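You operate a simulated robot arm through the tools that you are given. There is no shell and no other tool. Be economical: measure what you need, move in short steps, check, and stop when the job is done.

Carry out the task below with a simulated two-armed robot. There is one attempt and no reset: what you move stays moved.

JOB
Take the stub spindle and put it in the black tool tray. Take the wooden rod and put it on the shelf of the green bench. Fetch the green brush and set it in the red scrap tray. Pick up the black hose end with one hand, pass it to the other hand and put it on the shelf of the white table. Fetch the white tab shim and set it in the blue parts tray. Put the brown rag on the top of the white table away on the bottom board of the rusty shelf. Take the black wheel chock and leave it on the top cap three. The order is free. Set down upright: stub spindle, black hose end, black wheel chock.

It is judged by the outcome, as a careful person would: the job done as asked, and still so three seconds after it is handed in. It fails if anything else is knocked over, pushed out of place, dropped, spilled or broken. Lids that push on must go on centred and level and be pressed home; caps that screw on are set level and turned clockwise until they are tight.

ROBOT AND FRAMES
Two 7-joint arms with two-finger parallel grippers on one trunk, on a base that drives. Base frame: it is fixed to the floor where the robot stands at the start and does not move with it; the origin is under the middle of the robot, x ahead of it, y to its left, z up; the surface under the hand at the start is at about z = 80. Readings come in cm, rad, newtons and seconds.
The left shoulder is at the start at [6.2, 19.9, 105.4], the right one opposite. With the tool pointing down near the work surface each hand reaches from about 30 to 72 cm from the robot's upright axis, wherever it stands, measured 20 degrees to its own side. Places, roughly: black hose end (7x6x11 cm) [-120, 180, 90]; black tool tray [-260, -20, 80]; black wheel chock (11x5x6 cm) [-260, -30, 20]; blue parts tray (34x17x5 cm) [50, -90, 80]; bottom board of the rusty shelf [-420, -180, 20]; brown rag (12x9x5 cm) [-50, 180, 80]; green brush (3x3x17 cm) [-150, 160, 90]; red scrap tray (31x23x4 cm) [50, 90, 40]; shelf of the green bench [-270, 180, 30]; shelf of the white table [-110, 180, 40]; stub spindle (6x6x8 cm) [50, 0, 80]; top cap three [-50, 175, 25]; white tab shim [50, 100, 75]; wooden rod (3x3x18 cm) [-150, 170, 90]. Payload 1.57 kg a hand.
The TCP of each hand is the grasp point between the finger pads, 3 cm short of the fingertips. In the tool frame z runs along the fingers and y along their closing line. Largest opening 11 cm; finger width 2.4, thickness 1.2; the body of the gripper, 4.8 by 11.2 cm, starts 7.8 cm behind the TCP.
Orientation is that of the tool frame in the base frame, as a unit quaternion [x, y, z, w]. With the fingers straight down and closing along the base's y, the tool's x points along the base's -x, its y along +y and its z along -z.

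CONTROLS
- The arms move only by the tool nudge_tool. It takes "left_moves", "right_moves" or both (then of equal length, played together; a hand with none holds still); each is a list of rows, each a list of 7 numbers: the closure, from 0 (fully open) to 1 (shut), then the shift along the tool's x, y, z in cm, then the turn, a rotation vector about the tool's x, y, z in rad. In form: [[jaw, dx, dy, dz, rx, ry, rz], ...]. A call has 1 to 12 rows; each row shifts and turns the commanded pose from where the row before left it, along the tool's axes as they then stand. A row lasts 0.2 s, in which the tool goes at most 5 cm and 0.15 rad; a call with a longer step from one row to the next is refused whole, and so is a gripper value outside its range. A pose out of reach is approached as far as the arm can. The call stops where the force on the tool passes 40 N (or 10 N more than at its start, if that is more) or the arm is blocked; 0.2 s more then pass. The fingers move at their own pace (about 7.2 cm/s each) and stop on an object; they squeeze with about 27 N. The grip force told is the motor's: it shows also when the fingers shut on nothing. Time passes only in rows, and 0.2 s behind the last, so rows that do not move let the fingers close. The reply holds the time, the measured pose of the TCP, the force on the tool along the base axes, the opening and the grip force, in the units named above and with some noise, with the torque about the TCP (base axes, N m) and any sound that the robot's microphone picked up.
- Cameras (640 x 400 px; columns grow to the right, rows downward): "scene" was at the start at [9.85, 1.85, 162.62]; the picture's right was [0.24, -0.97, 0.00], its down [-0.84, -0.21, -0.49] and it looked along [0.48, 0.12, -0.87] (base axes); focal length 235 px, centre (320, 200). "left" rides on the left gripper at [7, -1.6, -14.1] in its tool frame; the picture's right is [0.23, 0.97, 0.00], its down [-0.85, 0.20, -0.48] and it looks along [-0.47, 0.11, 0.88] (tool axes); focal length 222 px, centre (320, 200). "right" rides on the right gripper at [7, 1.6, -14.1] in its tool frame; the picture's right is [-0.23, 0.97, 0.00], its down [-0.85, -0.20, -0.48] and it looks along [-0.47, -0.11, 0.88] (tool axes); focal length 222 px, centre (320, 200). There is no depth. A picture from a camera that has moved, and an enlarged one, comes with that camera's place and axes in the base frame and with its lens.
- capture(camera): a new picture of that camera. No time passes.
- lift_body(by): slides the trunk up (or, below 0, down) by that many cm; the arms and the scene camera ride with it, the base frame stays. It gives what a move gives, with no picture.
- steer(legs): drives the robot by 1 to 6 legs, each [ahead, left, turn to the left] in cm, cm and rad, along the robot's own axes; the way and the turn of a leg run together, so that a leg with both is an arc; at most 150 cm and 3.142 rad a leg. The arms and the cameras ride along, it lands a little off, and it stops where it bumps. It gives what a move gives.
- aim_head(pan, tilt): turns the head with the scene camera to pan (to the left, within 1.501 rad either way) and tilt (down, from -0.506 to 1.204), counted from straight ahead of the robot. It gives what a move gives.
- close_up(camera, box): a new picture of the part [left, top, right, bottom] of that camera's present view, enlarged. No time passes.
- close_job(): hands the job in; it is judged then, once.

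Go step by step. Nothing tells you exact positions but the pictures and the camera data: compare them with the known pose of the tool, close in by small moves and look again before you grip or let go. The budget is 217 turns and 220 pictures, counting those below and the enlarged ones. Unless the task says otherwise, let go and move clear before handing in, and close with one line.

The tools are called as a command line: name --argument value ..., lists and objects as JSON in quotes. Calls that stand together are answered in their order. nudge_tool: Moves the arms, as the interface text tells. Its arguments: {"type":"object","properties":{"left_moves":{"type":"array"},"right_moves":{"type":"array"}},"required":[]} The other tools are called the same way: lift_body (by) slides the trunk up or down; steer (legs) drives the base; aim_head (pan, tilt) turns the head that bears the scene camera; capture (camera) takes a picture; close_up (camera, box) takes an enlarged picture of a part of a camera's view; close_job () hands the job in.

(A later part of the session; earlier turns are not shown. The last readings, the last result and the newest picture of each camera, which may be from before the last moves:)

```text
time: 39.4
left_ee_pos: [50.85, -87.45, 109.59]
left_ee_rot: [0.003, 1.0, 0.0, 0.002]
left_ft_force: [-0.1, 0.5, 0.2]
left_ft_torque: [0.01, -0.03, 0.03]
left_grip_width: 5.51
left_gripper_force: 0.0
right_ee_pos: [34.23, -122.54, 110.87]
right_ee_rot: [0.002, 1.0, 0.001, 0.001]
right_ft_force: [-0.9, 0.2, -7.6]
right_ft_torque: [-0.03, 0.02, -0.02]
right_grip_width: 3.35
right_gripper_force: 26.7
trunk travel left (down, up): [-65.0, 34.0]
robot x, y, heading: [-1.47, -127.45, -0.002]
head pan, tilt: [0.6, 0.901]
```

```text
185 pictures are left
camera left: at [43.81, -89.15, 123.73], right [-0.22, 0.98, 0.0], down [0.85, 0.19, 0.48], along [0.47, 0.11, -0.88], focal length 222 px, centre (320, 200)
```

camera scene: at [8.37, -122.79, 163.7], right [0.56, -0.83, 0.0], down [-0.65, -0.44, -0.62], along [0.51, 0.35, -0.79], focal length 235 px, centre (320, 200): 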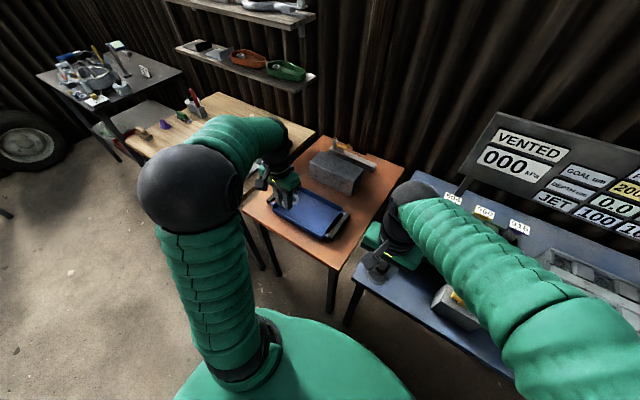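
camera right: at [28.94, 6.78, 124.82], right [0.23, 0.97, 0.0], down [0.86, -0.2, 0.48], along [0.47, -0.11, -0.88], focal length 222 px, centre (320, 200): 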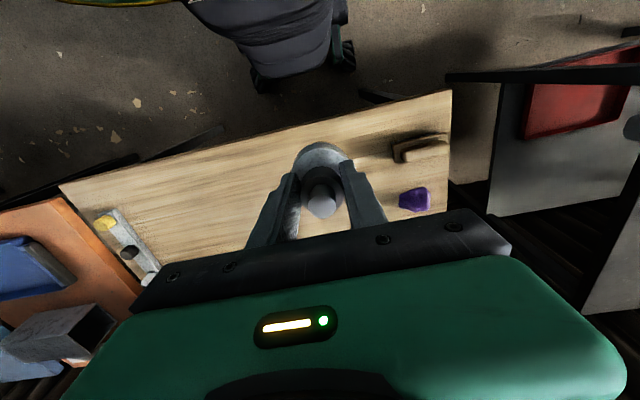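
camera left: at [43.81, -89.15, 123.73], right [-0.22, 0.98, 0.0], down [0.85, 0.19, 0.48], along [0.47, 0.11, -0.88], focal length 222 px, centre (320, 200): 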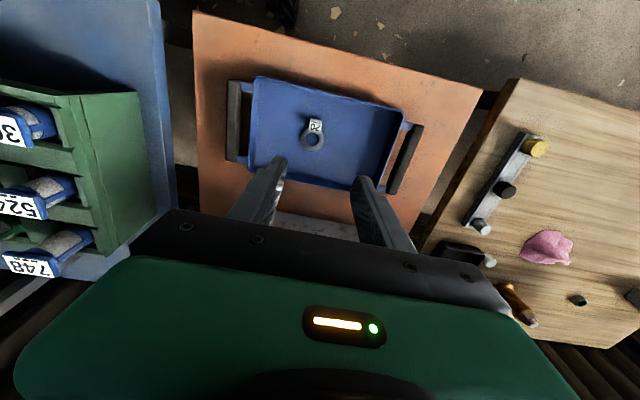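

Shim done. I'm retracting the left hand, then backing off to the middle and turning round toward the rear benches.

nudge_tool --left_moves '[[0.5, 4, 0, 0, 0, 0, 0], [0.5, 4, 0, 0, 0, 0, 0], [0.5, 4, 0, 0, 0, 0, 0]]'

steer --legs '[[-45, 80, 0], [0, 0, 1.57]]'

aim_head --pan 0.9 --tilt 0.45

capture --camera "scene"

aim_head --pan 0.0 --tilt 0.45

capture --camera "scene"

```text
time: 40.2
left_ee_pos: [38.77, -87.1, 109.64]
left_ee_rot: [0.003, 1.0, 0.001, 0.002]
left_ft_force: [0.2, -0.2, -0.4]
left_ft_torque: [0.01, 0.0, 0.02]
left_grip_width: 5.48
left_gripper_force: 0.1
right_ee_pos: [34.01, -122.63, 110.84]
right_ee_rot: [0.002, 1.0, 0.002, 0.001]
right_ft_force: [-0.1, -0.8, -5.4]
right_ft_torque: [0.01, 0.01, -0.03]
right_grip_width: 3.36
right_gripper_force: 26.8
trunk travel left (down, up): [-65.0, 34.0]
robot x, y, heading: [-1.34, -127.28, -0.007]
head pan, tilt: [0.6, 0.901]
```

```text
time: 48.9
left_ee_pos: [-88.49, -7.13, 109.61]
left_ee_rot: [0.715, -0.699, -0.001, 0.0]
left_ft_force: [-0.7, 0.2, -0.2]
left_ft_torque: [-0.01, -0.03, -0.01]
left_grip_width: 5.5
left_gripper_force: 0.1
right_ee_pos: [-52.93, -10.9, 110.8]
right_ee_rot: [0.715, -0.699, 0.0, -0.001]
right_ft_force: [-0.9, -0.6, -6.0]
right_ft_torque: [-0.05, 0.0, 0.01]
right_grip_width: 3.35
right_gripper_force: 27.5
trunk travel left (down, up): [-65.0, 34.0]
robot x, y, heading: [-47.43, -46.52, 1.594]
head pan, tilt: [0.6, 0.901]
```

```text
time: 49.8
left_ee_pos: [-88.36, -7.24, 109.53]
left_ee_rot: [0.715, -0.699, -0.003, -0.001]
left_ft_force: [0.3, 0.1, -0.4]
left_ft_torque: [-0.01, -0.02, 0.01]
left_grip_width: 5.49
left_gripper_force: 0.0
right_ee_pos: [-52.96, -11.06, 110.84]
right_ee_rot: [0.715, -0.699, -0.002, 0.0]
right_ft_force: [0.6, 0.0, -5.3]
right_ft_torque: [-0.04, -0.01, -0.03]
right_grip_width: 3.34
right_gripper_force: 27.3
trunk travel left (down, up): [-65.0, 34.0]
robot x, y, heading: [-47.47, -46.53, 1.594]
head pan, tilt: [0.901, 0.45]
```

```text
184 pictures are left
camera scene: at [-54.72, -37.46, 167.53], right [0.6, 0.8, 0.0], down [0.35, -0.26, -0.9], along [-0.72, 0.54, -0.44], focal length 235 px, centre (320, 200)
```

scene: 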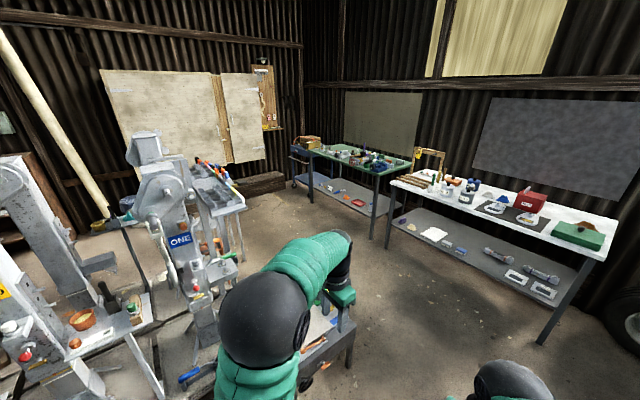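

```text
time: 51.0
left_ee_pos: [-88.55, -7.18, 109.62]
left_ee_rot: [0.715, -0.699, -0.002, -0.001]
left_ft_force: [-1.0, -0.1, -0.1]
left_ft_torque: [0.0, -0.01, -0.02]
left_grip_width: 5.48
left_gripper_force: 0.1
right_ee_pos: [-52.93, -11.04, 110.76]
right_ee_rot: [0.715, -0.699, -0.001, 0.0]
right_ft_force: [-0.7, -0.2, -6.0]
right_ft_torque: [-0.03, -0.03, -0.02]
right_grip_width: 3.37
right_gripper_force: 27.1
trunk travel left (down, up): [-65.0, 34.0]
robot x, y, heading: [-47.2, -45.98, 1.591]
head pan, tilt: [0.0, 0.45]
```

```text
183 pictures are left
camera scene: at [-47.61, -33.8, 167.54], right [1.0, 0.02, 0.0], down [0.01, -0.44, -0.9], along [-0.02, 0.9, -0.44], focal length 235 px, centre (320, 200)
```

scene: 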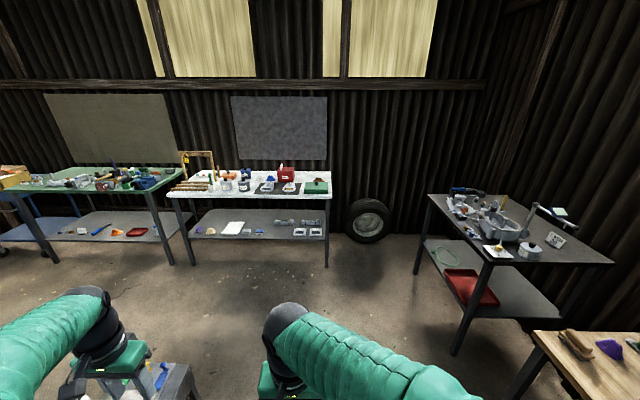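

aim_head --pan 1.5 --tilt 0.55

capture --camera "scene"

capture --camera "left"

```text
time: 52.6
left_ee_pos: [-88.51, -7.23, 109.62]
left_ee_rot: [0.715, -0.699, -0.002, 0.0]
left_ft_force: [-0.6, 0.4, 0.1]
left_ft_torque: [0.03, 0.04, 0.04]
left_grip_width: 5.5
left_gripper_force: 0.1
right_ee_pos: [-52.98, -11.05, 110.87]
right_ee_rot: [0.715, -0.699, -0.001, 0.0]
right_ft_force: [0.6, 0.0, -6.1]
right_ft_torque: [-0.05, -0.02, 0.0]
right_grip_width: 3.32
right_gripper_force: 26.9
trunk travel left (down, up): [-65.0, 34.0]
robot x, y, heading: [-47.17, -46.45, 1.596]
head pan, tilt: [1.499, 0.55]
```

```text
182 pictures are left
camera scene: at [-56.36, -42.56, 166.64], right [0.05, 1.0, 0.0], down [0.52, -0.03, -0.85], along [-0.85, 0.04, -0.52], focal length 235 px, centre (320, 200)
```

scene: 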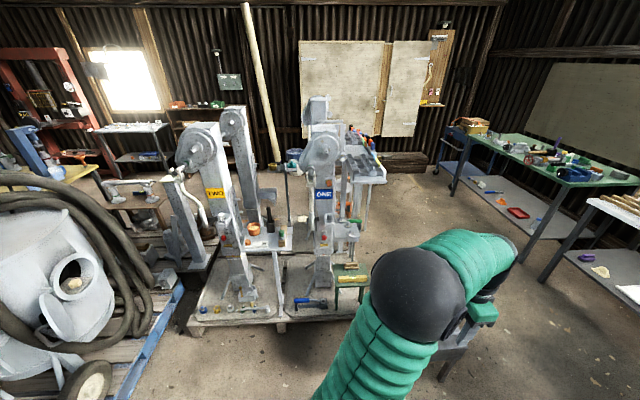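

```text
181 pictures are left
camera left: at [-86.57, -14.45, 123.75], right [-0.97, -0.25, 0.0], down [-0.22, 0.85, 0.48], along [-0.12, 0.47, -0.88], focal length 222 px, centre (320, 200)
```

left: 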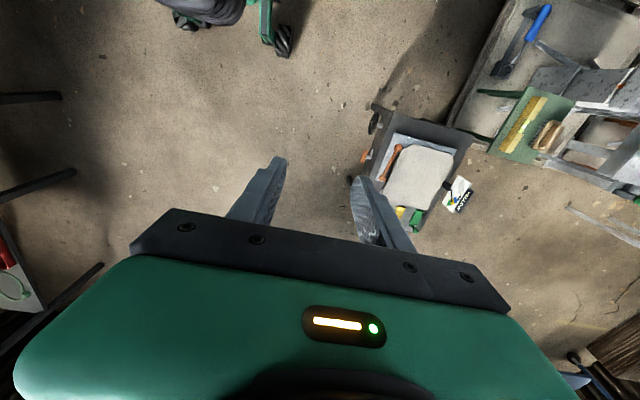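

An island of machines lies between me and the tool tray; I'll go round by the lane at y≈75. Driving ahead and then turning to face −x.

steer --legs '[[120, 0, 0], [0, 0, 1.55], [100, 0, 0]]'

aim_head --pan 0.6 --tilt 0.55

capture --camera "scene"

aim_head --pan -1.0 --tilt 0.6

capture --camera "scene"

```text
time: 67.4
left_ee_pos: [-192.8, 38.11, 109.63]
left_ee_rot: [1.0, -0.008, -0.002, 0.001]
left_ft_force: [-0.3, -0.6, 0.2]
left_ft_torque: [0.02, -0.03, -0.02]
left_grip_width: 5.52
left_gripper_force: 0.2
right_ee_pos: [-187.81, 73.55, 110.85]
right_ee_rot: [1.0, -0.008, -0.003, 0.001]
right_ft_force: [0.6, 0.0, -6.4]
right_ft_torque: [-0.03, -0.01, 0.0]
right_grip_width: 3.33
right_gripper_force: 27.1
trunk travel left (down, up): [-65.0, 34.0]
robot x, y, heading: [-152.02, 77.71, 3.124]
head pan, tilt: [1.499, 0.55]
```

```text
time: 68.6
left_ee_pos: [-192.76, 38.23, 109.51]
left_ee_rot: [1.0, -0.009, -0.001, 0.001]
left_ft_force: [0.4, 0.0, -0.2]
left_ft_torque: [0.02, -0.01, 0.0]
left_grip_width: 5.5
left_gripper_force: 0.1
right_ee_pos: [-187.68, 73.56, 110.79]
right_ee_rot: [1.0, -0.008, -0.001, 0.001]
right_ft_force: [0.3, -0.1, -5.6]
right_ft_torque: [0.03, -0.05, -0.01]
right_grip_width: 3.33
right_gripper_force: 26.8
trunk travel left (down, up): [-65.0, 34.0]
robot x, y, heading: [-152.29, 77.6, 3.124]
head pan, tilt: [0.6, 0.55]
```

```text
180 pictures are left
camera scene: at [-162.89, 72.7, 166.63], right [-0.55, 0.83, 0.0], down [0.44, 0.29, -0.85], along [-0.71, -0.47, -0.52], focal length 235 px, centre (320, 200)
```

scene: 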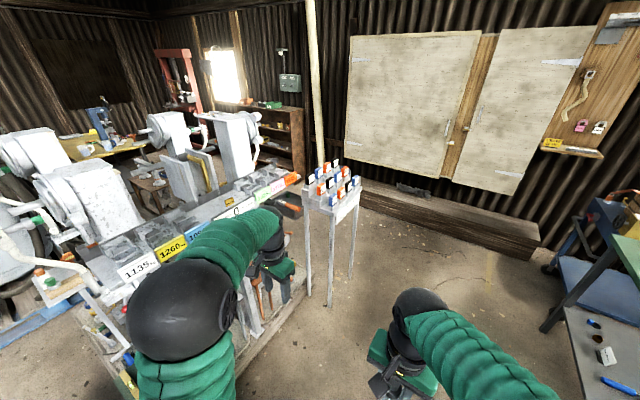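

```text
time: 70.2
left_ee_pos: [-192.82, 38.15, 109.51]
left_ee_rot: [1.0, -0.009, -0.002, 0.001]
left_ft_force: [0.6, 0.1, 0.3]
left_ft_torque: [-0.01, 0.01, 0.0]
left_grip_width: 5.51
left_gripper_force: 0.0
right_ee_pos: [-187.67, 73.41, 110.96]
right_ee_rot: [1.0, -0.009, -0.003, 0.001]
right_ft_force: [0.0, 0.0, -5.0]
right_ft_torque: [-0.03, -0.03, -0.01]
right_grip_width: 3.34
right_gripper_force: 27.0
trunk travel left (down, up): [-65.0, 34.0]
robot x, y, heading: [-152.23, 77.69, 3.126]
head pan, tilt: [-1.0, 0.6]
```

```text
179 pictures are left
camera scene: at [-160.06, 85.18, 166.2], right [0.85, 0.53, 0.0], down [0.3, -0.48, -0.83], along [-0.43, 0.7, -0.56], focal length 235 px, centre (320, 200)
```

scene: 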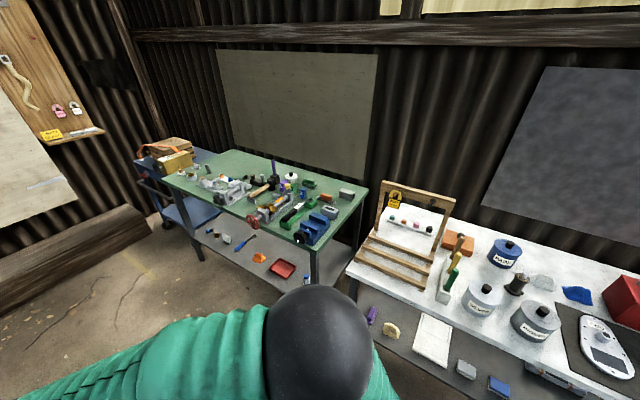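

steer --legs '[[45, 12, 0]]'

aim_head --pan 1.2 --tilt 0.7

capture --camera "scene"

capture --camera "left"

```text
time: 73.1
left_ee_pos: [-238.01, 26.84, 109.73]
left_ee_rot: [1.0, -0.005, -0.002, 0.002]
left_ft_force: [-0.1, 0.3, 0.9]
left_ft_torque: [0.0, -0.01, -0.03]
left_grip_width: 5.51
left_gripper_force: 0.1
right_ee_pos: [-233.34, 62.14, 110.91]
right_ee_rot: [1.0, -0.006, -0.001, 0.002]
right_ft_force: [-0.2, -0.5, -6.5]
right_ft_torque: [0.01, -0.03, -0.01]
right_grip_width: 3.35
right_gripper_force: 27.0
trunk travel left (down, up): [-65.0, 34.0]
robot x, y, heading: [-197.84, 66.98, 3.136]
head pan, tilt: [-1.0, 0.6]
```

```text
time: 75.1
left_ee_pos: [-238.23, 26.54, 109.68]
left_ee_rot: [1.0, -0.004, -0.001, 0.001]
left_ft_force: [0.8, 0.0, -0.6]
left_ft_torque: [0.0, 0.01, 0.02]
left_grip_width: 5.5
left_gripper_force: 0.1
right_ee_pos: [-233.32, 62.0, 110.86]
right_ee_rot: [1.0, -0.005, -0.002, 0.0]
right_ft_force: [-0.1, 0.4, -6.4]
right_ft_torque: [0.0, -0.07, -0.01]
right_grip_width: 3.34
right_gripper_force: 26.9
trunk travel left (down, up): [-65.0, 34.0]
robot x, y, heading: [-197.93, 66.09, 3.142]
head pan, tilt: [1.201, 0.7]
```

```text
178 pictures are left
camera scene: at [-204.34, 58.42, 165.32], right [-0.93, 0.37, 0.0], down [0.24, 0.6, -0.76], along [-0.28, -0.71, -0.65], focal length 235 px, centre (320, 200)
```

scene: 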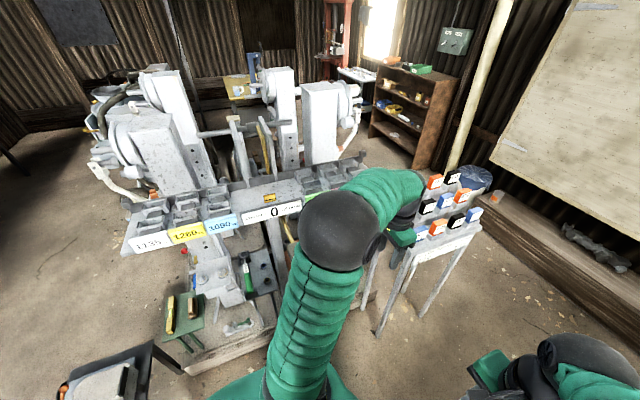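

```text
177 pictures are left
camera left: at [-231.09, 28.01, 123.81], right [0.22, -0.98, 0.0], down [-0.85, -0.19, 0.48], along [-0.47, -0.11, -0.88], focal length 222 px, centre (320, 200)
```

left: 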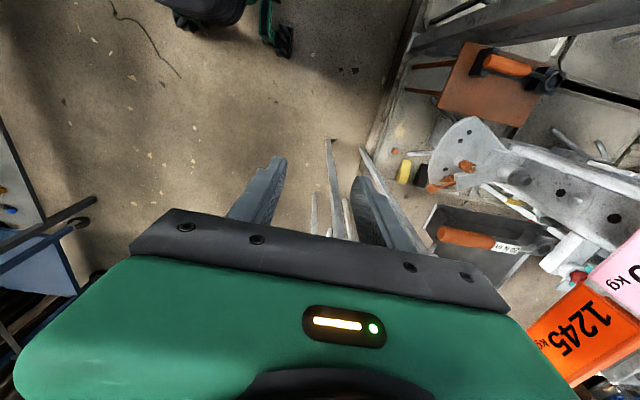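

close_up --camera "left" --box '[380, 60, 640, 350]'

close_up --camera "scene" --box '[120, 150, 500, 390]'

```text
1.38 times, centred on (510, 205) of left
camera zoom: at [-231.09, 28.01, 123.81], right [0.22, -0.98, 0.0], down [-0.85, -0.19, 0.48], along [-0.47, -0.11, -0.88], focal length 306 px, centre (58, 193)
```

zoom: 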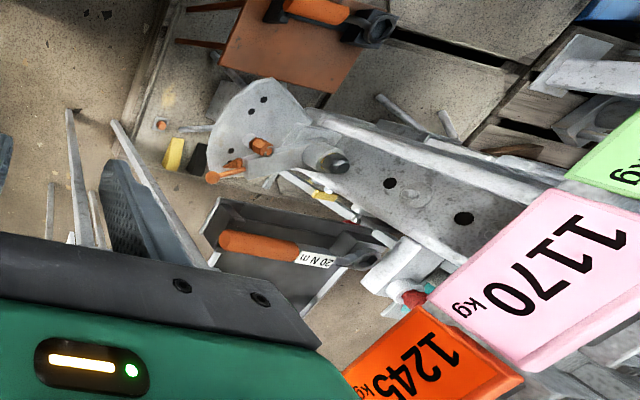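

```text
1.67 times, centred on (310, 270) of scene
camera zoom: at [-204.34, 58.42, 165.32], right [-0.93, 0.37, 0.0], down [0.24, 0.6, -0.76], along [-0.28, -0.71, -0.65], focal length 392 px, centre (337, 83)
```

zoom: 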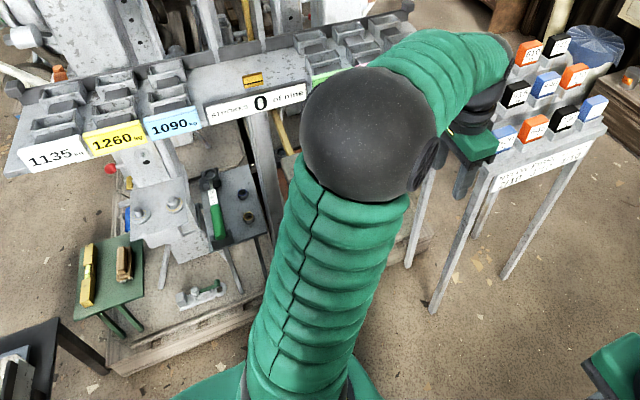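

The black tool tray (with the 20 N·m tool) is at about (-256,-21) and the black chock is on the platform at about (-262,-33). I'm turning to face −y for a clear look.

steer --legs '[[0, 0, 1.57], [0, -20, 0]]'

aim_head --pan -0.5 --tilt 0.75

capture --camera "scene"

capture --camera "right"

```text
time: 80.6
left_ee_pos: [-176.79, 27.09, 109.68]
left_ee_rot: [0.7, 0.714, -0.002, 0.0]
left_ft_force: [0.9, -0.6, -0.3]
left_ft_torque: [-0.01, -0.01, -0.01]
left_grip_width: 5.48
left_gripper_force: 0.0
right_ee_pos: [-212.26, 30.9, 110.79]
right_ee_rot: [0.7, 0.714, -0.002, 0.001]
right_ft_force: [0.5, 0.1, -6.1]
right_ft_torque: [0.02, 0.03, 0.0]
right_grip_width: 3.35
right_gripper_force: 27.0
trunk travel left (down, up): [-65.0, 34.0]
robot x, y, heading: [-218.2, 66.06, -1.55]
head pan, tilt: [1.201, 0.7]
```

```text
time: 82.3
left_ee_pos: [-177.16, 27.1, 109.8]
left_ee_rot: [0.7, 0.714, -0.001, 0.002]
left_ft_force: [-0.4, 0.0, 0.2]
left_ft_torque: [-0.04, -0.01, 0.01]
left_grip_width: 5.49
left_gripper_force: 0.2
right_ee_pos: [-212.64, 31.02, 110.97]
right_ee_rot: [0.7, 0.714, 0.0, 0.002]
right_ft_force: [0.1, 0.6, -5.8]
right_ft_torque: [0.05, 0.03, 0.03]
right_grip_width: 3.32
right_gripper_force: 27.2
trunk travel left (down, up): [-65.0, 34.0]
robot x, y, heading: [-218.1, 65.89, -1.547]
head pan, tilt: [-0.499, 0.75]
```

```text
174 pictures are left
camera scene: at [-221.41, 55.47, 164.9], right [-0.89, 0.46, 0.0], down [0.31, 0.61, -0.73], along [-0.34, -0.65, -0.68], focal length 235 px, centre (320, 200)
```

scene: 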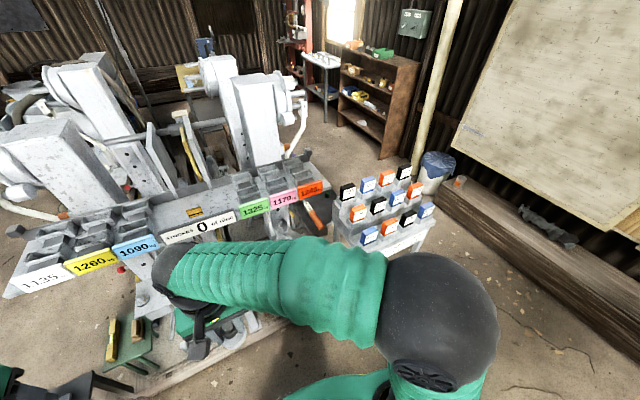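

```text
173 pictures are left
camera right: at [-211.13, 38.02, 124.97], right [0.98, -0.21, 0.0], down [-0.18, -0.86, 0.48], along [-0.1, -0.47, -0.88], focal length 222 px, centre (320, 200)
```

right: 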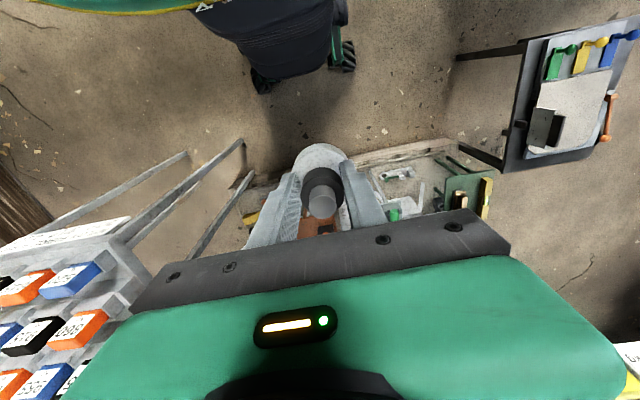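

steer --legs '[[18, 0, 0]]'

nudge_tool --right_moves '[[1, 0, 0, -4, 0, 0, 0], [1, 0, -3, -3, 0, 0, 0], [1, 0, -4.5, 0, 0, 0, 0], [1, 0, -4.5, 0, 0, 0, 0], [1, 0, -4.5, 0, 0, 0, 0], [1, 0, -4.5, 0, 0, 0, 0], [1, 0, 0, 0, 0, 0, 0]]'

capture --camera "right"

capture --camera "scene"

```text
time: 83.9
left_ee_pos: [-176.45, 9.46, 109.73]
left_ee_rot: [0.699, 0.715, -0.002, 0.004]
left_ft_force: [-0.8, -0.6, 0.4]
left_ft_torque: [0.01, -0.02, 0.02]
left_grip_width: 5.51
left_gripper_force: 0.2
right_ee_pos: [-212.02, 13.23, 111.03]
right_ee_rot: [0.698, 0.716, -0.001, 0.003]
right_ft_force: [-0.2, 1.0, -3.3]
right_ft_torque: [-0.03, -0.01, 0.03]
right_grip_width: 3.24
right_gripper_force: 27.2
trunk travel left (down, up): [-65.0, 34.0]
robot x, y, heading: [-217.65, 48.19, -1.542]
head pan, tilt: [-0.499, 0.75]
```

```text
time: 85.5
left_ee_pos: [-176.71, 9.12, 109.84]
left_ee_rot: [0.698, 0.716, 0.0, 0.004]
left_ft_force: [-0.2, -0.3, -0.2]
left_ft_torque: [0.0, 0.0, 0.02]
left_grip_width: 5.51
left_gripper_force: 0.1
right_ee_pos: [-233.28, 12.26, 117.76]
right_ee_rot: [0.698, 0.716, 0.0, 0.003]
right_ft_force: [-0.4, 0.4, -6.2]
right_ft_torque: [-0.01, 0.01, 0.01]
right_grip_width: 3.25
right_gripper_force: 27.1
trunk travel left (down, up): [-65.0, 34.0]
robot x, y, heading: [-217.71, 47.94, -1.545]
head pan, tilt: [-0.499, 0.75]
```

```text
172 pictures are left
camera right: at [-231.92, 19.23, 131.79], right [0.98, -0.2, 0.0], down [-0.18, -0.86, 0.48], along [-0.09, -0.47, -0.88], focal length 222 px, centre (320, 200)
```

right: 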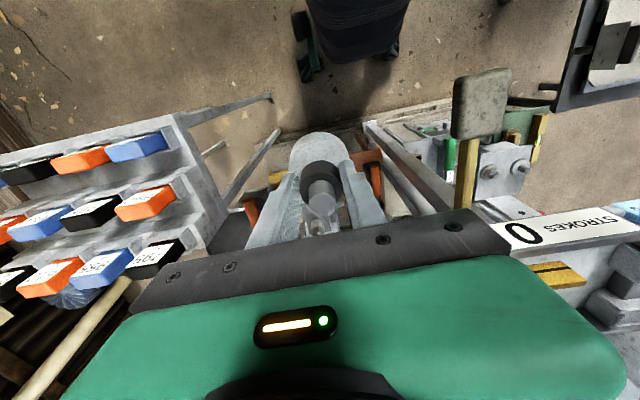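

```text
171 pictures are left
camera scene: at [-221.24, 37.25, 164.9], right [-0.89, 0.46, 0.0], down [0.31, 0.61, -0.73], along [-0.33, -0.65, -0.68], focal length 235 px, centre (320, 200)
```

scene: 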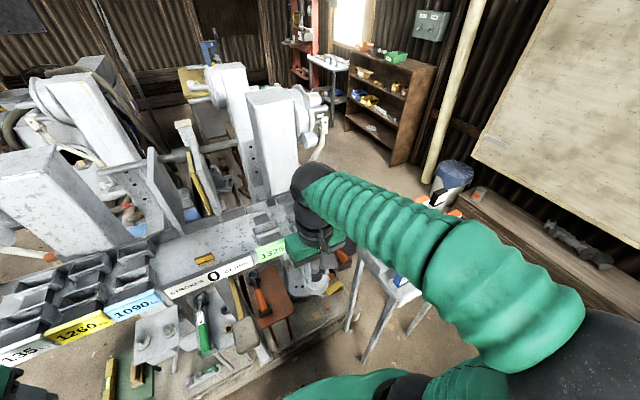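

close_up --camera "scene" --box '[150, 220, 390, 370]'

close_up --camera "right" --box '[200, 60, 560, 260]'

```text
2.67 times, centred on (270, 295) of scene
camera zoom: at [-221.24, 37.25, 164.9], right [-0.89, 0.46, 0.0], down [0.31, 0.61, -0.73], along [-0.33, -0.65, -0.68], focal length 627 px, centre (453, -53)
```

zoom: 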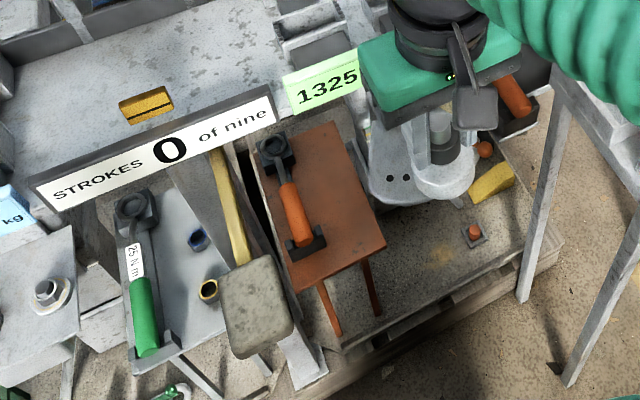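

```text
1.78 times, centred on (380, 160) of right
camera zoom: at [-231.92, 19.23, 131.79], right [0.98, -0.2, 0.0], down [-0.18, -0.86, 0.48], along [-0.09, -0.47, -0.88], focal length 395 px, centre (213, 271)
```

zoom: 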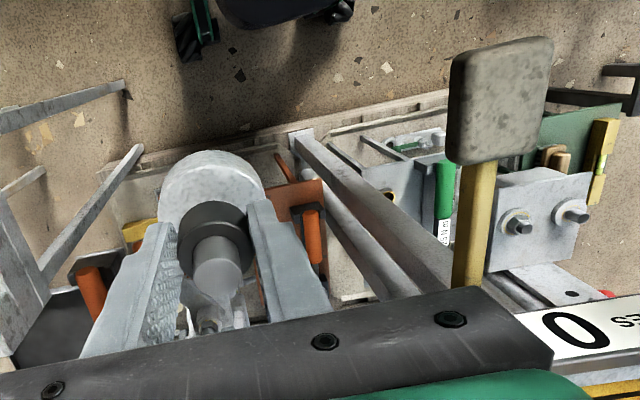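

A lever head stands near (-214, 13, 104), so I'll keep clear of it. I'm moving the hand further toward the tray for a look down into it.

nudge_tool --right_moves '[[1, 0, -4.5, 0, 0, 0, 0], [1, 0, -4.5, 0, 0, 0, 0], [1, 0, -4, 0, 0, 0, 0], [1, 0, 0, 0, 0, 0, 0]]'

capture --camera "right"

capture --camera "scene"

```text
time: 86.5
left_ee_pos: [-176.61, 9.11, 109.83]
left_ee_rot: [0.699, 0.716, 0.0, 0.003]
left_ft_force: [-0.3, -0.6, 0.9]
left_ft_torque: [-0.02, -0.02, 0.03]
left_grip_width: 5.51
left_gripper_force: 0.0
right_ee_pos: [-245.85, 12.37, 117.62]
right_ee_rot: [0.698, 0.716, 0.0, 0.003]
right_ft_force: [0.1, 0.1, -5.6]
right_ft_torque: [0.04, -0.01, 0.02]
right_grip_width: 3.23
right_gripper_force: 26.6
trunk travel left (down, up): [-65.0, 34.0]
robot x, y, heading: [-217.71, 47.95, -1.547]
head pan, tilt: [-0.499, 0.75]
```

```text
168 pictures are left
camera right: at [-244.53, 19.32, 131.76], right [0.98, -0.2, 0.0], down [-0.18, -0.86, 0.48], along [-0.09, -0.47, -0.88], focal length 222 px, centre (320, 200)
```

right: 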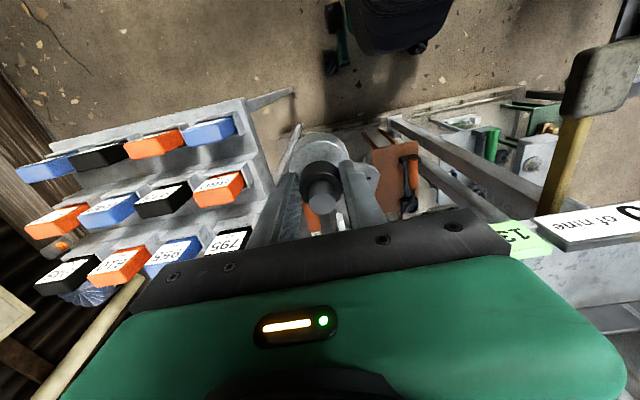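

```text
167 pictures are left
camera scene: at [-221.2, 37.29, 164.9], right [-0.89, 0.46, 0.0], down [0.31, 0.61, -0.73], along [-0.33, -0.65, -0.68], focal length 235 px, centre (320, 200)
```

scene: 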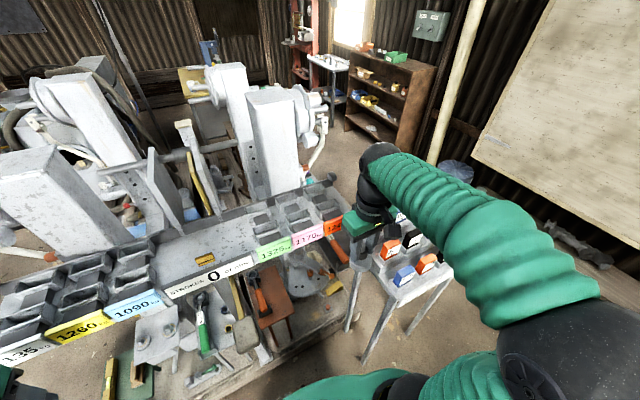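

close_up --camera "scene" --box '[230, 190, 430, 330]'

```text
2.86 times, centred on (330, 260) of scene
camera zoom: at [-221.2, 37.29, 164.9], right [-0.89, 0.46, 0.0], down [0.31, 0.61, -0.73], along [-0.33, -0.65, -0.68], focal length 672 px, centre (291, 29)
```

zoom: 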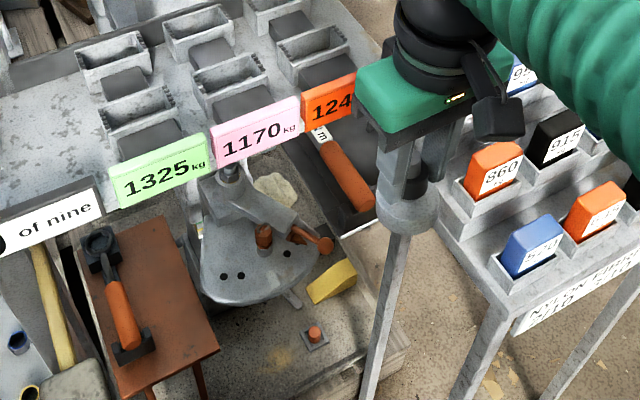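

The tray sits just past the rack's end (x −250…−270) and under no overhang; the best access to it and the chock is from the −x side facing +x. I'm backing out and going round.

steer --legs '[[-40, 0, 0]]'

nudge_tool --right_moves '[[1, 0, 4.5, 0, 0, 0, 0], [1, 0, 4.5, 0, 0, 0, 0], [1, 0, 4.5, 0, 0, 0, 0], [1, 0, 4.5, 0, 0, 0, 0], [1, 0, 4.5, 0, 0, 0, 0], [1, 0, 0, 0, 0, 0, 0]]' --left_moves '[[0.5, 0, 0, -3, 0, 0, 0], [0.5, 0, 0, -3, 0, 0, 0], [0.5, 0, -3, -2, 0, 0, 0], [0.5, 0, -4, 0, 0, 0, 0], [0.5, 0, -4, 0, 0, 0, 0], [0.5, 0, 0, 0, 0, 0, 0]]'

aim_head --pan -1.4 --tilt 0.6

capture --camera "scene"

```text
time: 88.9
left_ee_pos: [-177.83, 47.83, 109.82]
left_ee_rot: [0.702, 0.712, -0.001, 0.004]
left_ft_force: [-0.3, 0.6, 1.0]
left_ft_torque: [-0.01, -0.03, 0.03]
left_grip_width: 5.52
left_gripper_force: 0.1
right_ee_pos: [-246.98, 51.75, 117.69]
right_ee_rot: [0.702, 0.712, 0.0, 0.001]
right_ft_force: [-0.5, 0.6, -5.6]
right_ft_torque: [-0.01, -0.02, -0.02]
right_grip_width: 3.24
right_gripper_force: 26.8
trunk travel left (down, up): [-65.0, 34.0]
robot x, y, heading: [-218.6, 87.15, -1.56]
head pan, tilt: [-0.499, 0.75]
```

```text
time: 90.3
left_ee_pos: [-188.89, 47.92, 117.75]
left_ee_rot: [0.702, 0.712, -0.001, 0.003]
left_ft_force: [-0.2, 0.0, -0.9]
left_ft_torque: [0.01, 0.02, 0.01]
left_grip_width: 5.5
left_gripper_force: 0.1
right_ee_pos: [-224.1, 52.08, 117.64]
right_ee_rot: [0.702, 0.712, 0.0, 0.003]
right_ft_force: [-0.2, -0.3, -6.8]
right_ft_torque: [-0.01, 0.02, 0.0]
right_grip_width: 3.25
right_gripper_force: 26.9
trunk travel left (down, up): [-65.0, 34.0]
robot x, y, heading: [-218.25, 87.39, -1.562]
head pan, tilt: [-0.499, 0.75]
```

```text
time: 91.5
left_ee_pos: [-188.85, 47.95, 117.8]
left_ee_rot: [0.702, 0.712, -0.001, 0.004]
left_ft_force: [0.5, -0.2, -0.4]
left_ft_torque: [0.05, 0.01, 0.01]
left_grip_width: 5.49
left_gripper_force: 0.1
right_ee_pos: [-224.2, 52.05, 117.65]
right_ee_rot: [0.702, 0.712, -0.001, 0.002]
right_ft_force: [0.2, 0.8, -6.4]
right_ft_torque: [0.03, -0.03, -0.04]
right_grip_width: 3.27
right_gripper_force: 27.1
trunk travel left (down, up): [-65.0, 34.0]
robot x, y, heading: [-218.49, 87.22, -1.559]
head pan, tilt: [-1.4, 0.6]
```

```text
165 pictures are left
camera scene: at [-226.84, 82.3, 166.2], right [-0.18, 0.98, 0.0], down [0.55, 0.11, -0.83], along [-0.81, -0.15, -0.56], focal length 235 px, centre (320, 200)
```

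scene: 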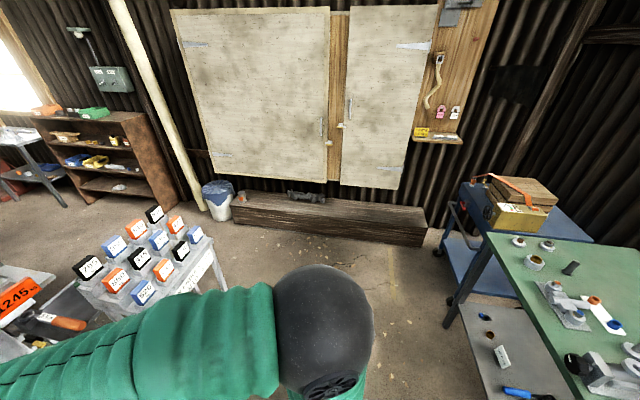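

steer --legs '[[0, -110, 0], [0, 0, 1.57], [0, -70, 0]]'

aim_head --pan -0.3 --tilt 0.75

capture --camera "scene"

capture --camera "left"

```text
time: 104.3
left_ee_pos: [-283.93, 45.7, 117.36]
left_ee_rot: [-0.011, 1.0, 0.0, -0.003]
left_ft_force: [2.4, -1.2, -0.7]
left_ft_torque: [0.14, 0.22, 0.01]
left_grip_width: 5.46
left_gripper_force: 0.1
right_ee_pos: [-287.64, 10.21, 117.5]
right_ee_rot: [-0.011, 1.0, -0.001, -0.004]
right_ft_force: [0.7, -1.9, -7.8]
right_ft_torque: [0.14, 0.0, 0.01]
right_grip_width: 3.2
right_gripper_force: 27.1
trunk travel left (down, up): [-65.0, 34.0]
robot x, y, heading: [-323.97, 15.0, 0.023]
head pan, tilt: [-1.4, 0.6]
```

```text
time: 105.6
left_ee_pos: [-285.35, 44.42, 117.98]
left_ee_rot: [-0.011, 1.0, 0.002, 0.003]
left_ft_force: [-0.7, 0.6, 0.7]
left_ft_torque: [-0.02, 0.01, -0.03]
left_grip_width: 5.49
left_gripper_force: 0.1
right_ee_pos: [-289.22, 9.24, 117.72]
right_ee_rot: [-0.011, 1.0, 0.003, 0.002]
right_ft_force: [-1.2, -0.3, -5.7]
right_ft_torque: [0.01, -0.01, 0.01]
right_grip_width: 3.24
right_gripper_force: 27.1
trunk travel left (down, up): [-65.0, 34.0]
robot x, y, heading: [-324.22, 14.88, 0.022]
head pan, tilt: [-0.3, 0.75]
```

```text
164 pictures are left
camera scene: at [-313.12, 12.69, 165.03], right [-0.28, -0.96, 0.0], down [-0.65, 0.19, -0.73], along [0.7, -0.2, -0.68], focal length 235 px, centre (320, 200)
```

scene: 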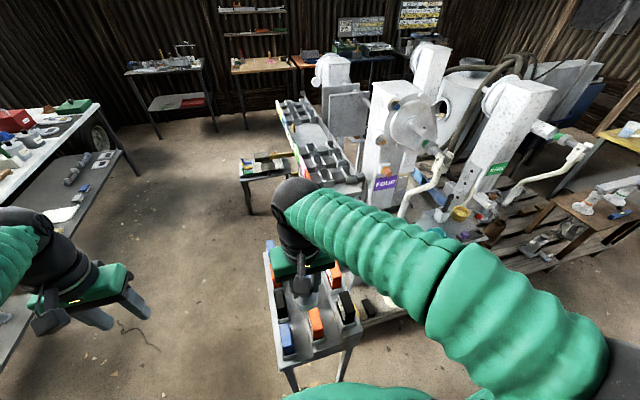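

```text
163 pictures are left
camera left: at [-292.19, 42.48, 132.01], right [-0.25, 0.97, 0.0], down [0.85, 0.21, 0.49], along [0.47, 0.12, -0.87], focal length 222 px, centre (320, 200)
```

left: 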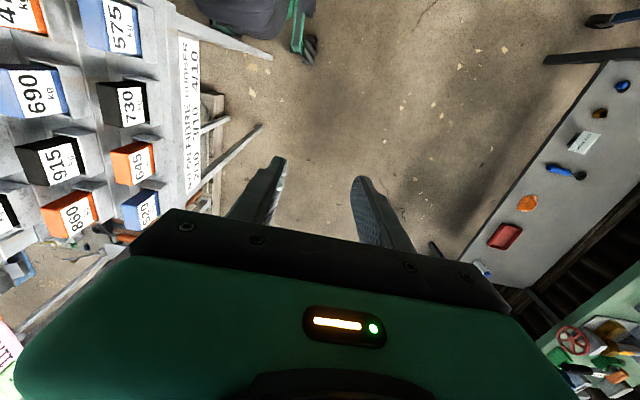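

steer --legs '[[-4, -32, -0.02]]'

capture --camera "right"

capture --camera "scene"

```text
time: 107.8
left_ee_pos: [-287.81, 13.36, 117.36]
left_ee_rot: [0.004, 1.0, -0.004, 0.001]
left_ft_force: [0.0, 0.2, 0.5]
left_ft_torque: [-0.09, -0.02, -0.01]
left_grip_width: 5.51
left_gripper_force: 0.1
right_ee_pos: [-292.83, -21.99, 117.66]
right_ee_rot: [0.003, 1.0, -0.005, 0.001]
right_ft_force: [0.1, 0.9, -5.8]
right_ft_torque: [0.0, 0.0, 0.03]
right_grip_width: 3.27
right_gripper_force: 27.2
trunk travel left (down, up): [-65.0, 34.0]
robot x, y, heading: [-327.66, -17.25, -0.011]
head pan, tilt: [-0.3, 0.75]
```

```text
162 pictures are left
camera right: at [-299.85, -20.14, 131.71], right [0.23, 0.97, -0.01], down [0.85, -0.2, 0.48], along [0.47, -0.12, -0.88], focal length 222 px, centre (320, 200)
```

right: 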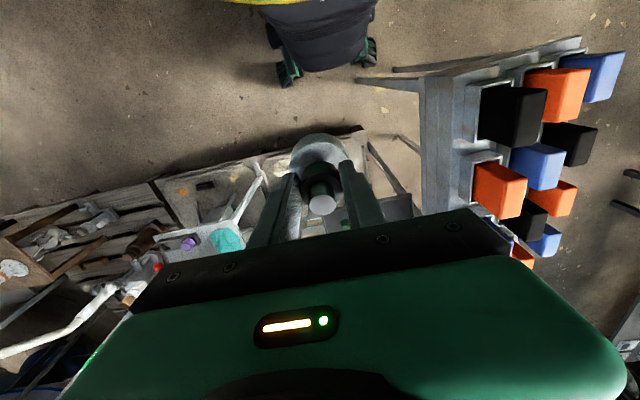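

```text
161 pictures are left
camera scene: at [-316.44, -17.54, 164.91], right [-0.31, -0.95, 0.01], down [-0.65, 0.2, -0.73], along [0.7, -0.23, -0.68], focal length 235 px, centre (320, 200)
```

scene: 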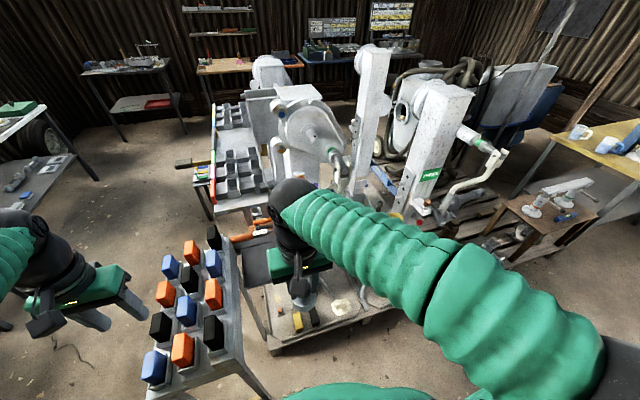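

close_up --camera "scene" --box '[200, 200, 420, 360]'

close_up --camera "right" --box '[200, 100, 440, 250]'

```text
2.50 times, centred on (310, 280) of scene
camera zoom: at [-316.44, -17.54, 164.91], right [-0.31, -0.95, 0.01], down [-0.65, 0.2, -0.73], along [0.7, -0.23, -0.68], focal length 588 px, centre (345, 0)
```

zoom: 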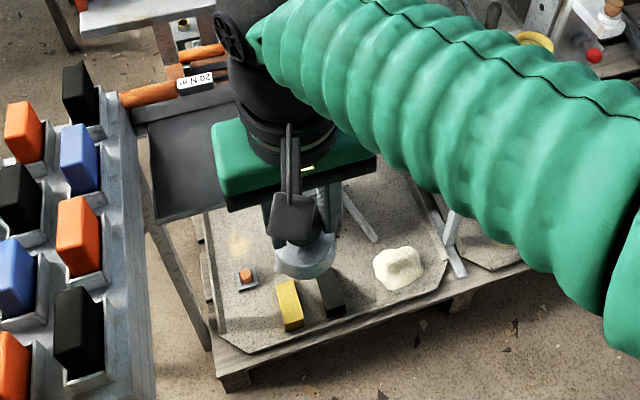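

```text
2.67 times, centred on (320, 175) of right
camera zoom: at [-299.85, -20.14, 131.71], right [0.23, 0.97, -0.01], down [0.85, -0.2, 0.48], along [0.47, -0.12, -0.88], focal length 592 px, centre (320, 267)
```

zoom: 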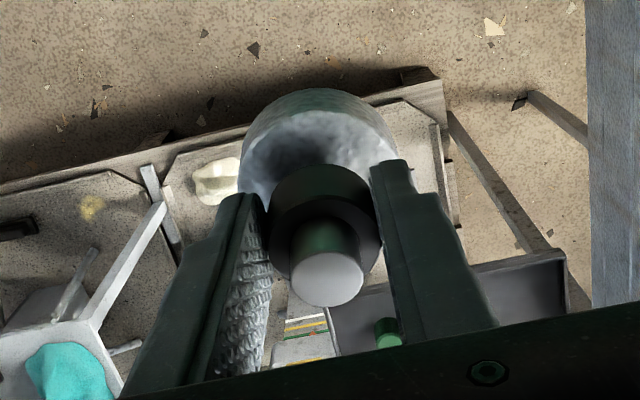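

The tray's open floor is at about (-263,-12), roughly z 85–88. I'm extending the right hand over it at height for a check.

nudge_tool --right_moves '[[1, -4.5, 1.5, 0, 0, 0, 0], [1, -4.5, 1.5, 0, 0, 0, 0], [1, -4.5, 1.5, 0, 0, 0, 0], [1, -4.5, 1.5, 0, 0, 0, 0], [1, -4.5, 1.5, 0, 0, 0, 0], [1, -3, 1.5, 0, 0, 0, 0], [1, 0, 0, 0, 0, 0, 0]]'

capture --camera "right"

close_up --camera "scene" --box '[200, 180, 420, 340]'

```text
time: 109.3
left_ee_pos: [-288.08, 12.42, 117.52]
left_ee_rot: [0.003, 1.0, -0.001, 0.003]
left_ft_force: [0.6, -0.1, -0.4]
left_ft_torque: [-0.01, 0.0, 0.0]
left_grip_width: 5.51
left_gripper_force: 0.1
right_ee_pos: [-269.7, -14.85, 117.59]
right_ee_rot: [0.003, 1.0, -0.002, 0.002]
right_ft_force: [-0.2, -0.7, -6.6]
right_ft_torque: [-0.01, -0.03, 0.0]
right_grip_width: 3.26
right_gripper_force: 27.1
right hand out of reach, approached as far as the arm can: row 6
trunk travel left (down, up): [-65.0, 34.0]
robot x, y, heading: [-327.92, -17.11, -0.01]
head pan, tilt: [-0.3, 0.75]
```

```text
158 pictures are left
camera right: at [-276.57, -13.27, 131.61], right [0.23, 0.97, 0.0], down [0.85, -0.2, 0.48], along [0.47, -0.11, -0.88], focal length 222 px, centre (320, 200)
```

right: 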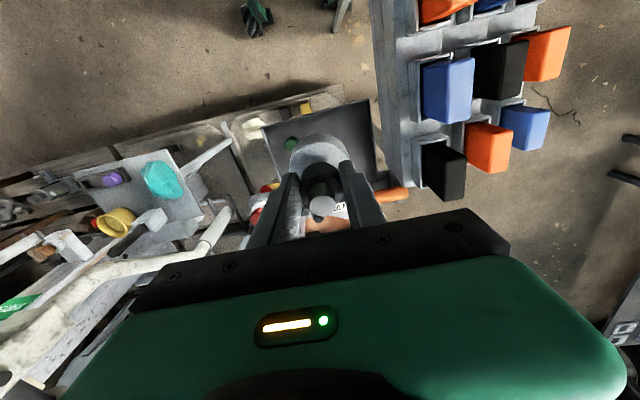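

```text
2.50 times, centred on (310, 260) of scene
camera zoom: at [-316.64, -18.62, 164.92], right [-0.31, -0.95, 0.0], down [-0.65, 0.2, -0.73], along [0.7, -0.23, -0.68], focal length 588 px, centre (345, 50)
```

zoom: 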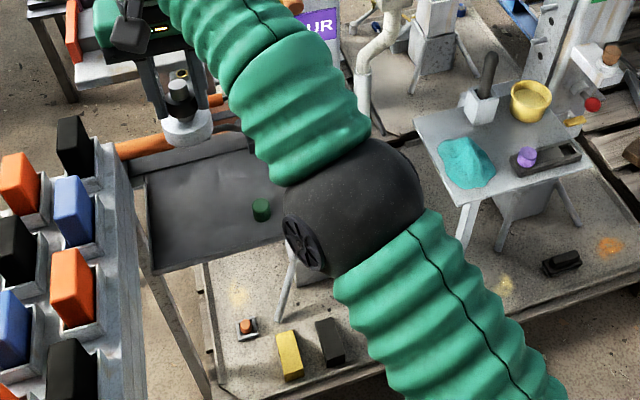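

nudge_tool --right_moves '[[1, 0, 0, 4, 0, 0, 0], [1, 0, 0, 4, 0, 0, 0], [1, -2, 1, 4, 0, 0, 0], [1, -3, 1, 2, 0, 0, 0], [1, -1, 0.5, 2, 0, 0, 0], [1, 0, 0, 0, 0, 0, 0]]'

close_up --camera "right" --box '[200, 80, 440, 230]'

close_up --camera "scene" --box '[230, 180, 330, 260]'

```text
time: 110.8
left_ee_pos: [-287.95, 12.03, 117.61]
left_ee_rot: [0.004, 1.0, 0.001, 0.003]
left_ft_force: [-0.5, 0.2, 0.1]
left_ft_torque: [-0.01, -0.01, 0.02]
left_grip_width: 5.52
left_gripper_force: 0.1
right_ee_pos: [-264.5, -13.67, 101.2]
right_ee_rot: [0.003, 1.0, 0.001, 0.001]
right_ft_force: [0.6, 0.0, -7.3]
right_ft_torque: [0.02, -0.01, 0.04]
right_grip_width: 3.23
right_gripper_force: 27.7
right hand out of reach, approached as far as the arm can: row 4, 5
trunk travel left (down, up): [-65.0, 34.0]
robot x, y, heading: [-327.65, -16.76, -0.008]
head pan, tilt: [-0.3, 0.75]
```

```text
2.67 times, centred on (320, 155) of right
camera zoom: at [-271.52, -12.09, 115.31], right [0.23, 0.97, 0.0], down [0.85, -0.21, 0.48], along [0.47, -0.11, -0.88], focal length 592 px, centre (320, 320)
```

zoom: 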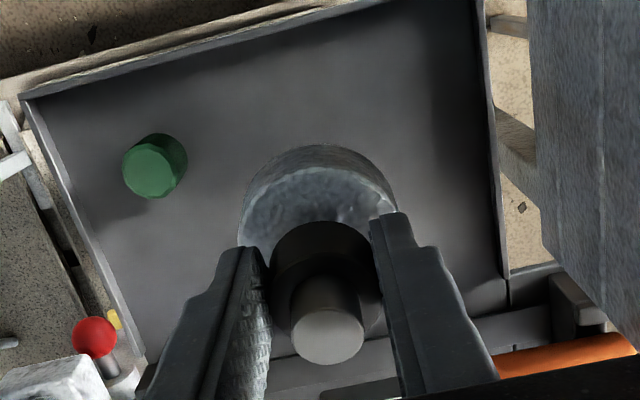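

```text
5.00 times, centred on (280, 220) of scene
camera zoom: at [-316.26, -19.36, 164.88], right [-0.31, -0.95, 0.0], down [-0.65, 0.21, -0.73], along [0.69, -0.22, -0.68], focal length 1175 px, centre (520, 100)
```

zoom: 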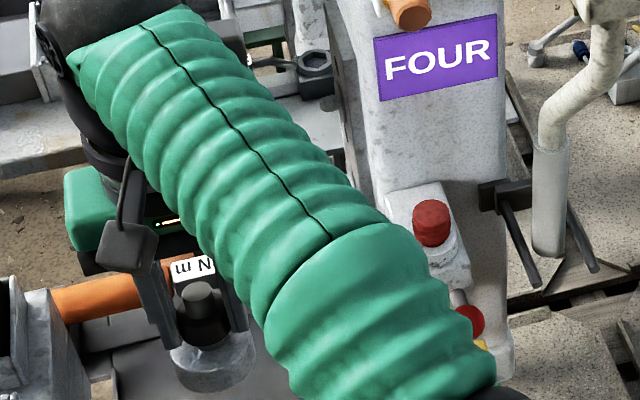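

nudge_tool --right_moves '[[1, 0, 0, 3, 0, -0.05, 0], [1, 0, 0, 3, 0, 0, 0], [1, 0, 0, 2, 0, 0, 0], [1, 0, 0, 0.6, 0, 0, 0], [1, 0, 0, 0, 0, 0, 0]]'

close_up --camera "right" --box '[200, 80, 440, 230]'

```text
time: 112.0
left_ee_pos: [-287.74, 12.08, 117.67]
left_ee_rot: [0.003, 1.0, 0.0, 0.003]
left_ft_force: [0.0, -0.6, 0.8]
left_ft_torque: [0.03, 0.0, -0.01]
left_grip_width: 5.51
left_gripper_force: 0.0
right_ee_pos: [-262.98, -13.03, 93.04]
right_ee_rot: [0.003, 1.0, -0.001, 0.026]
right_ft_force: [0.5, 0.1, -6.1]
right_ft_torque: [-0.02, 0.05, -0.01]
right_grip_width: 3.26
right_gripper_force: 26.7
right hand out of reach, approached as far as the arm can: row 1
trunk travel left (down, up): [-65.0, 34.0]
robot x, y, heading: [-328.13, -17.02, -0.005]
head pan, tilt: [-0.3, 0.75]
```

```text
2.67 times, centred on (320, 155) of right
camera zoom: at [-270.67, -11.39, 106.77], right [0.23, 0.97, 0.01], down [0.83, -0.21, 0.52], along [0.51, -0.11, -0.85], focal length 592 px, centre (320, 320)
```

zoom: 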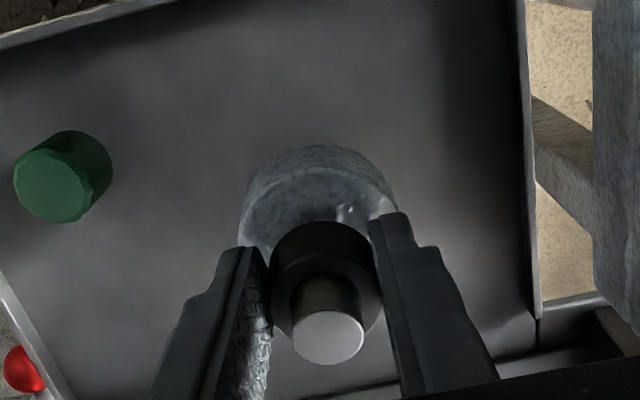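

nudge_tool --right_moves '[[1, 0, 0, 0.7, 0, 0, 0], [1, 0, 0, 0.5, 0, 0, 0], [1, 0, 0, 0.5, 0, 0, 0], [1, 0, 0, 0.4, 0, 0, 0], [1, 0, 0, 0, 0, 0, 0]]'

close_up --camera "right" --box '[200, 80, 440, 230]'

```text
time: 113.2
left_ee_pos: [-287.75, 12.21, 117.5]
left_ee_rot: [0.003, 1.0, 0.001, 0.002]
left_ft_force: [-0.1, 0.0, -0.5]
left_ft_torque: [-0.01, 0.0, 0.03]
left_grip_width: 5.5
left_gripper_force: 0.0
right_ee_pos: [-262.92, -13.07, 91.05]
right_ee_rot: [0.004, 1.0, 0.001, 0.026]
right_ft_force: [0.0, 0.2, -6.3]
right_ft_torque: [-0.03, 0.01, -0.03]
right_grip_width: 3.24
right_gripper_force: 26.8
right hand out of reach, approached as far as the arm can: row 1
trunk travel left (down, up): [-65.0, 34.0]
robot x, y, heading: [-328.21, -17.18, -0.012]
head pan, tilt: [-0.3, 0.75]
```

```text
2.67 times, centred on (320, 155) of right
camera zoom: at [-270.61, -11.38, 104.78], right [0.23, 0.97, 0.01], down [0.83, -0.21, 0.52], along [0.51, -0.11, -0.85], focal length 592 px, centre (320, 320)
```

zoom: 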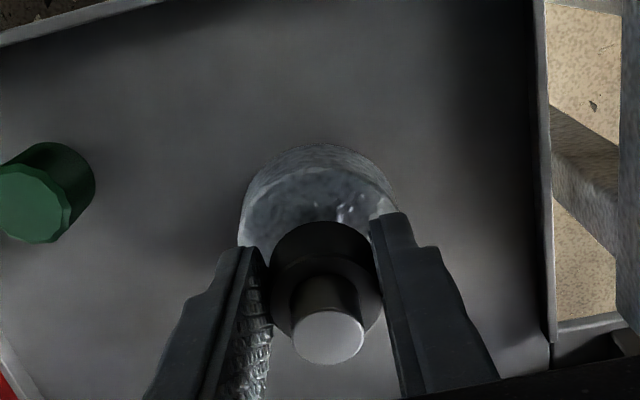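

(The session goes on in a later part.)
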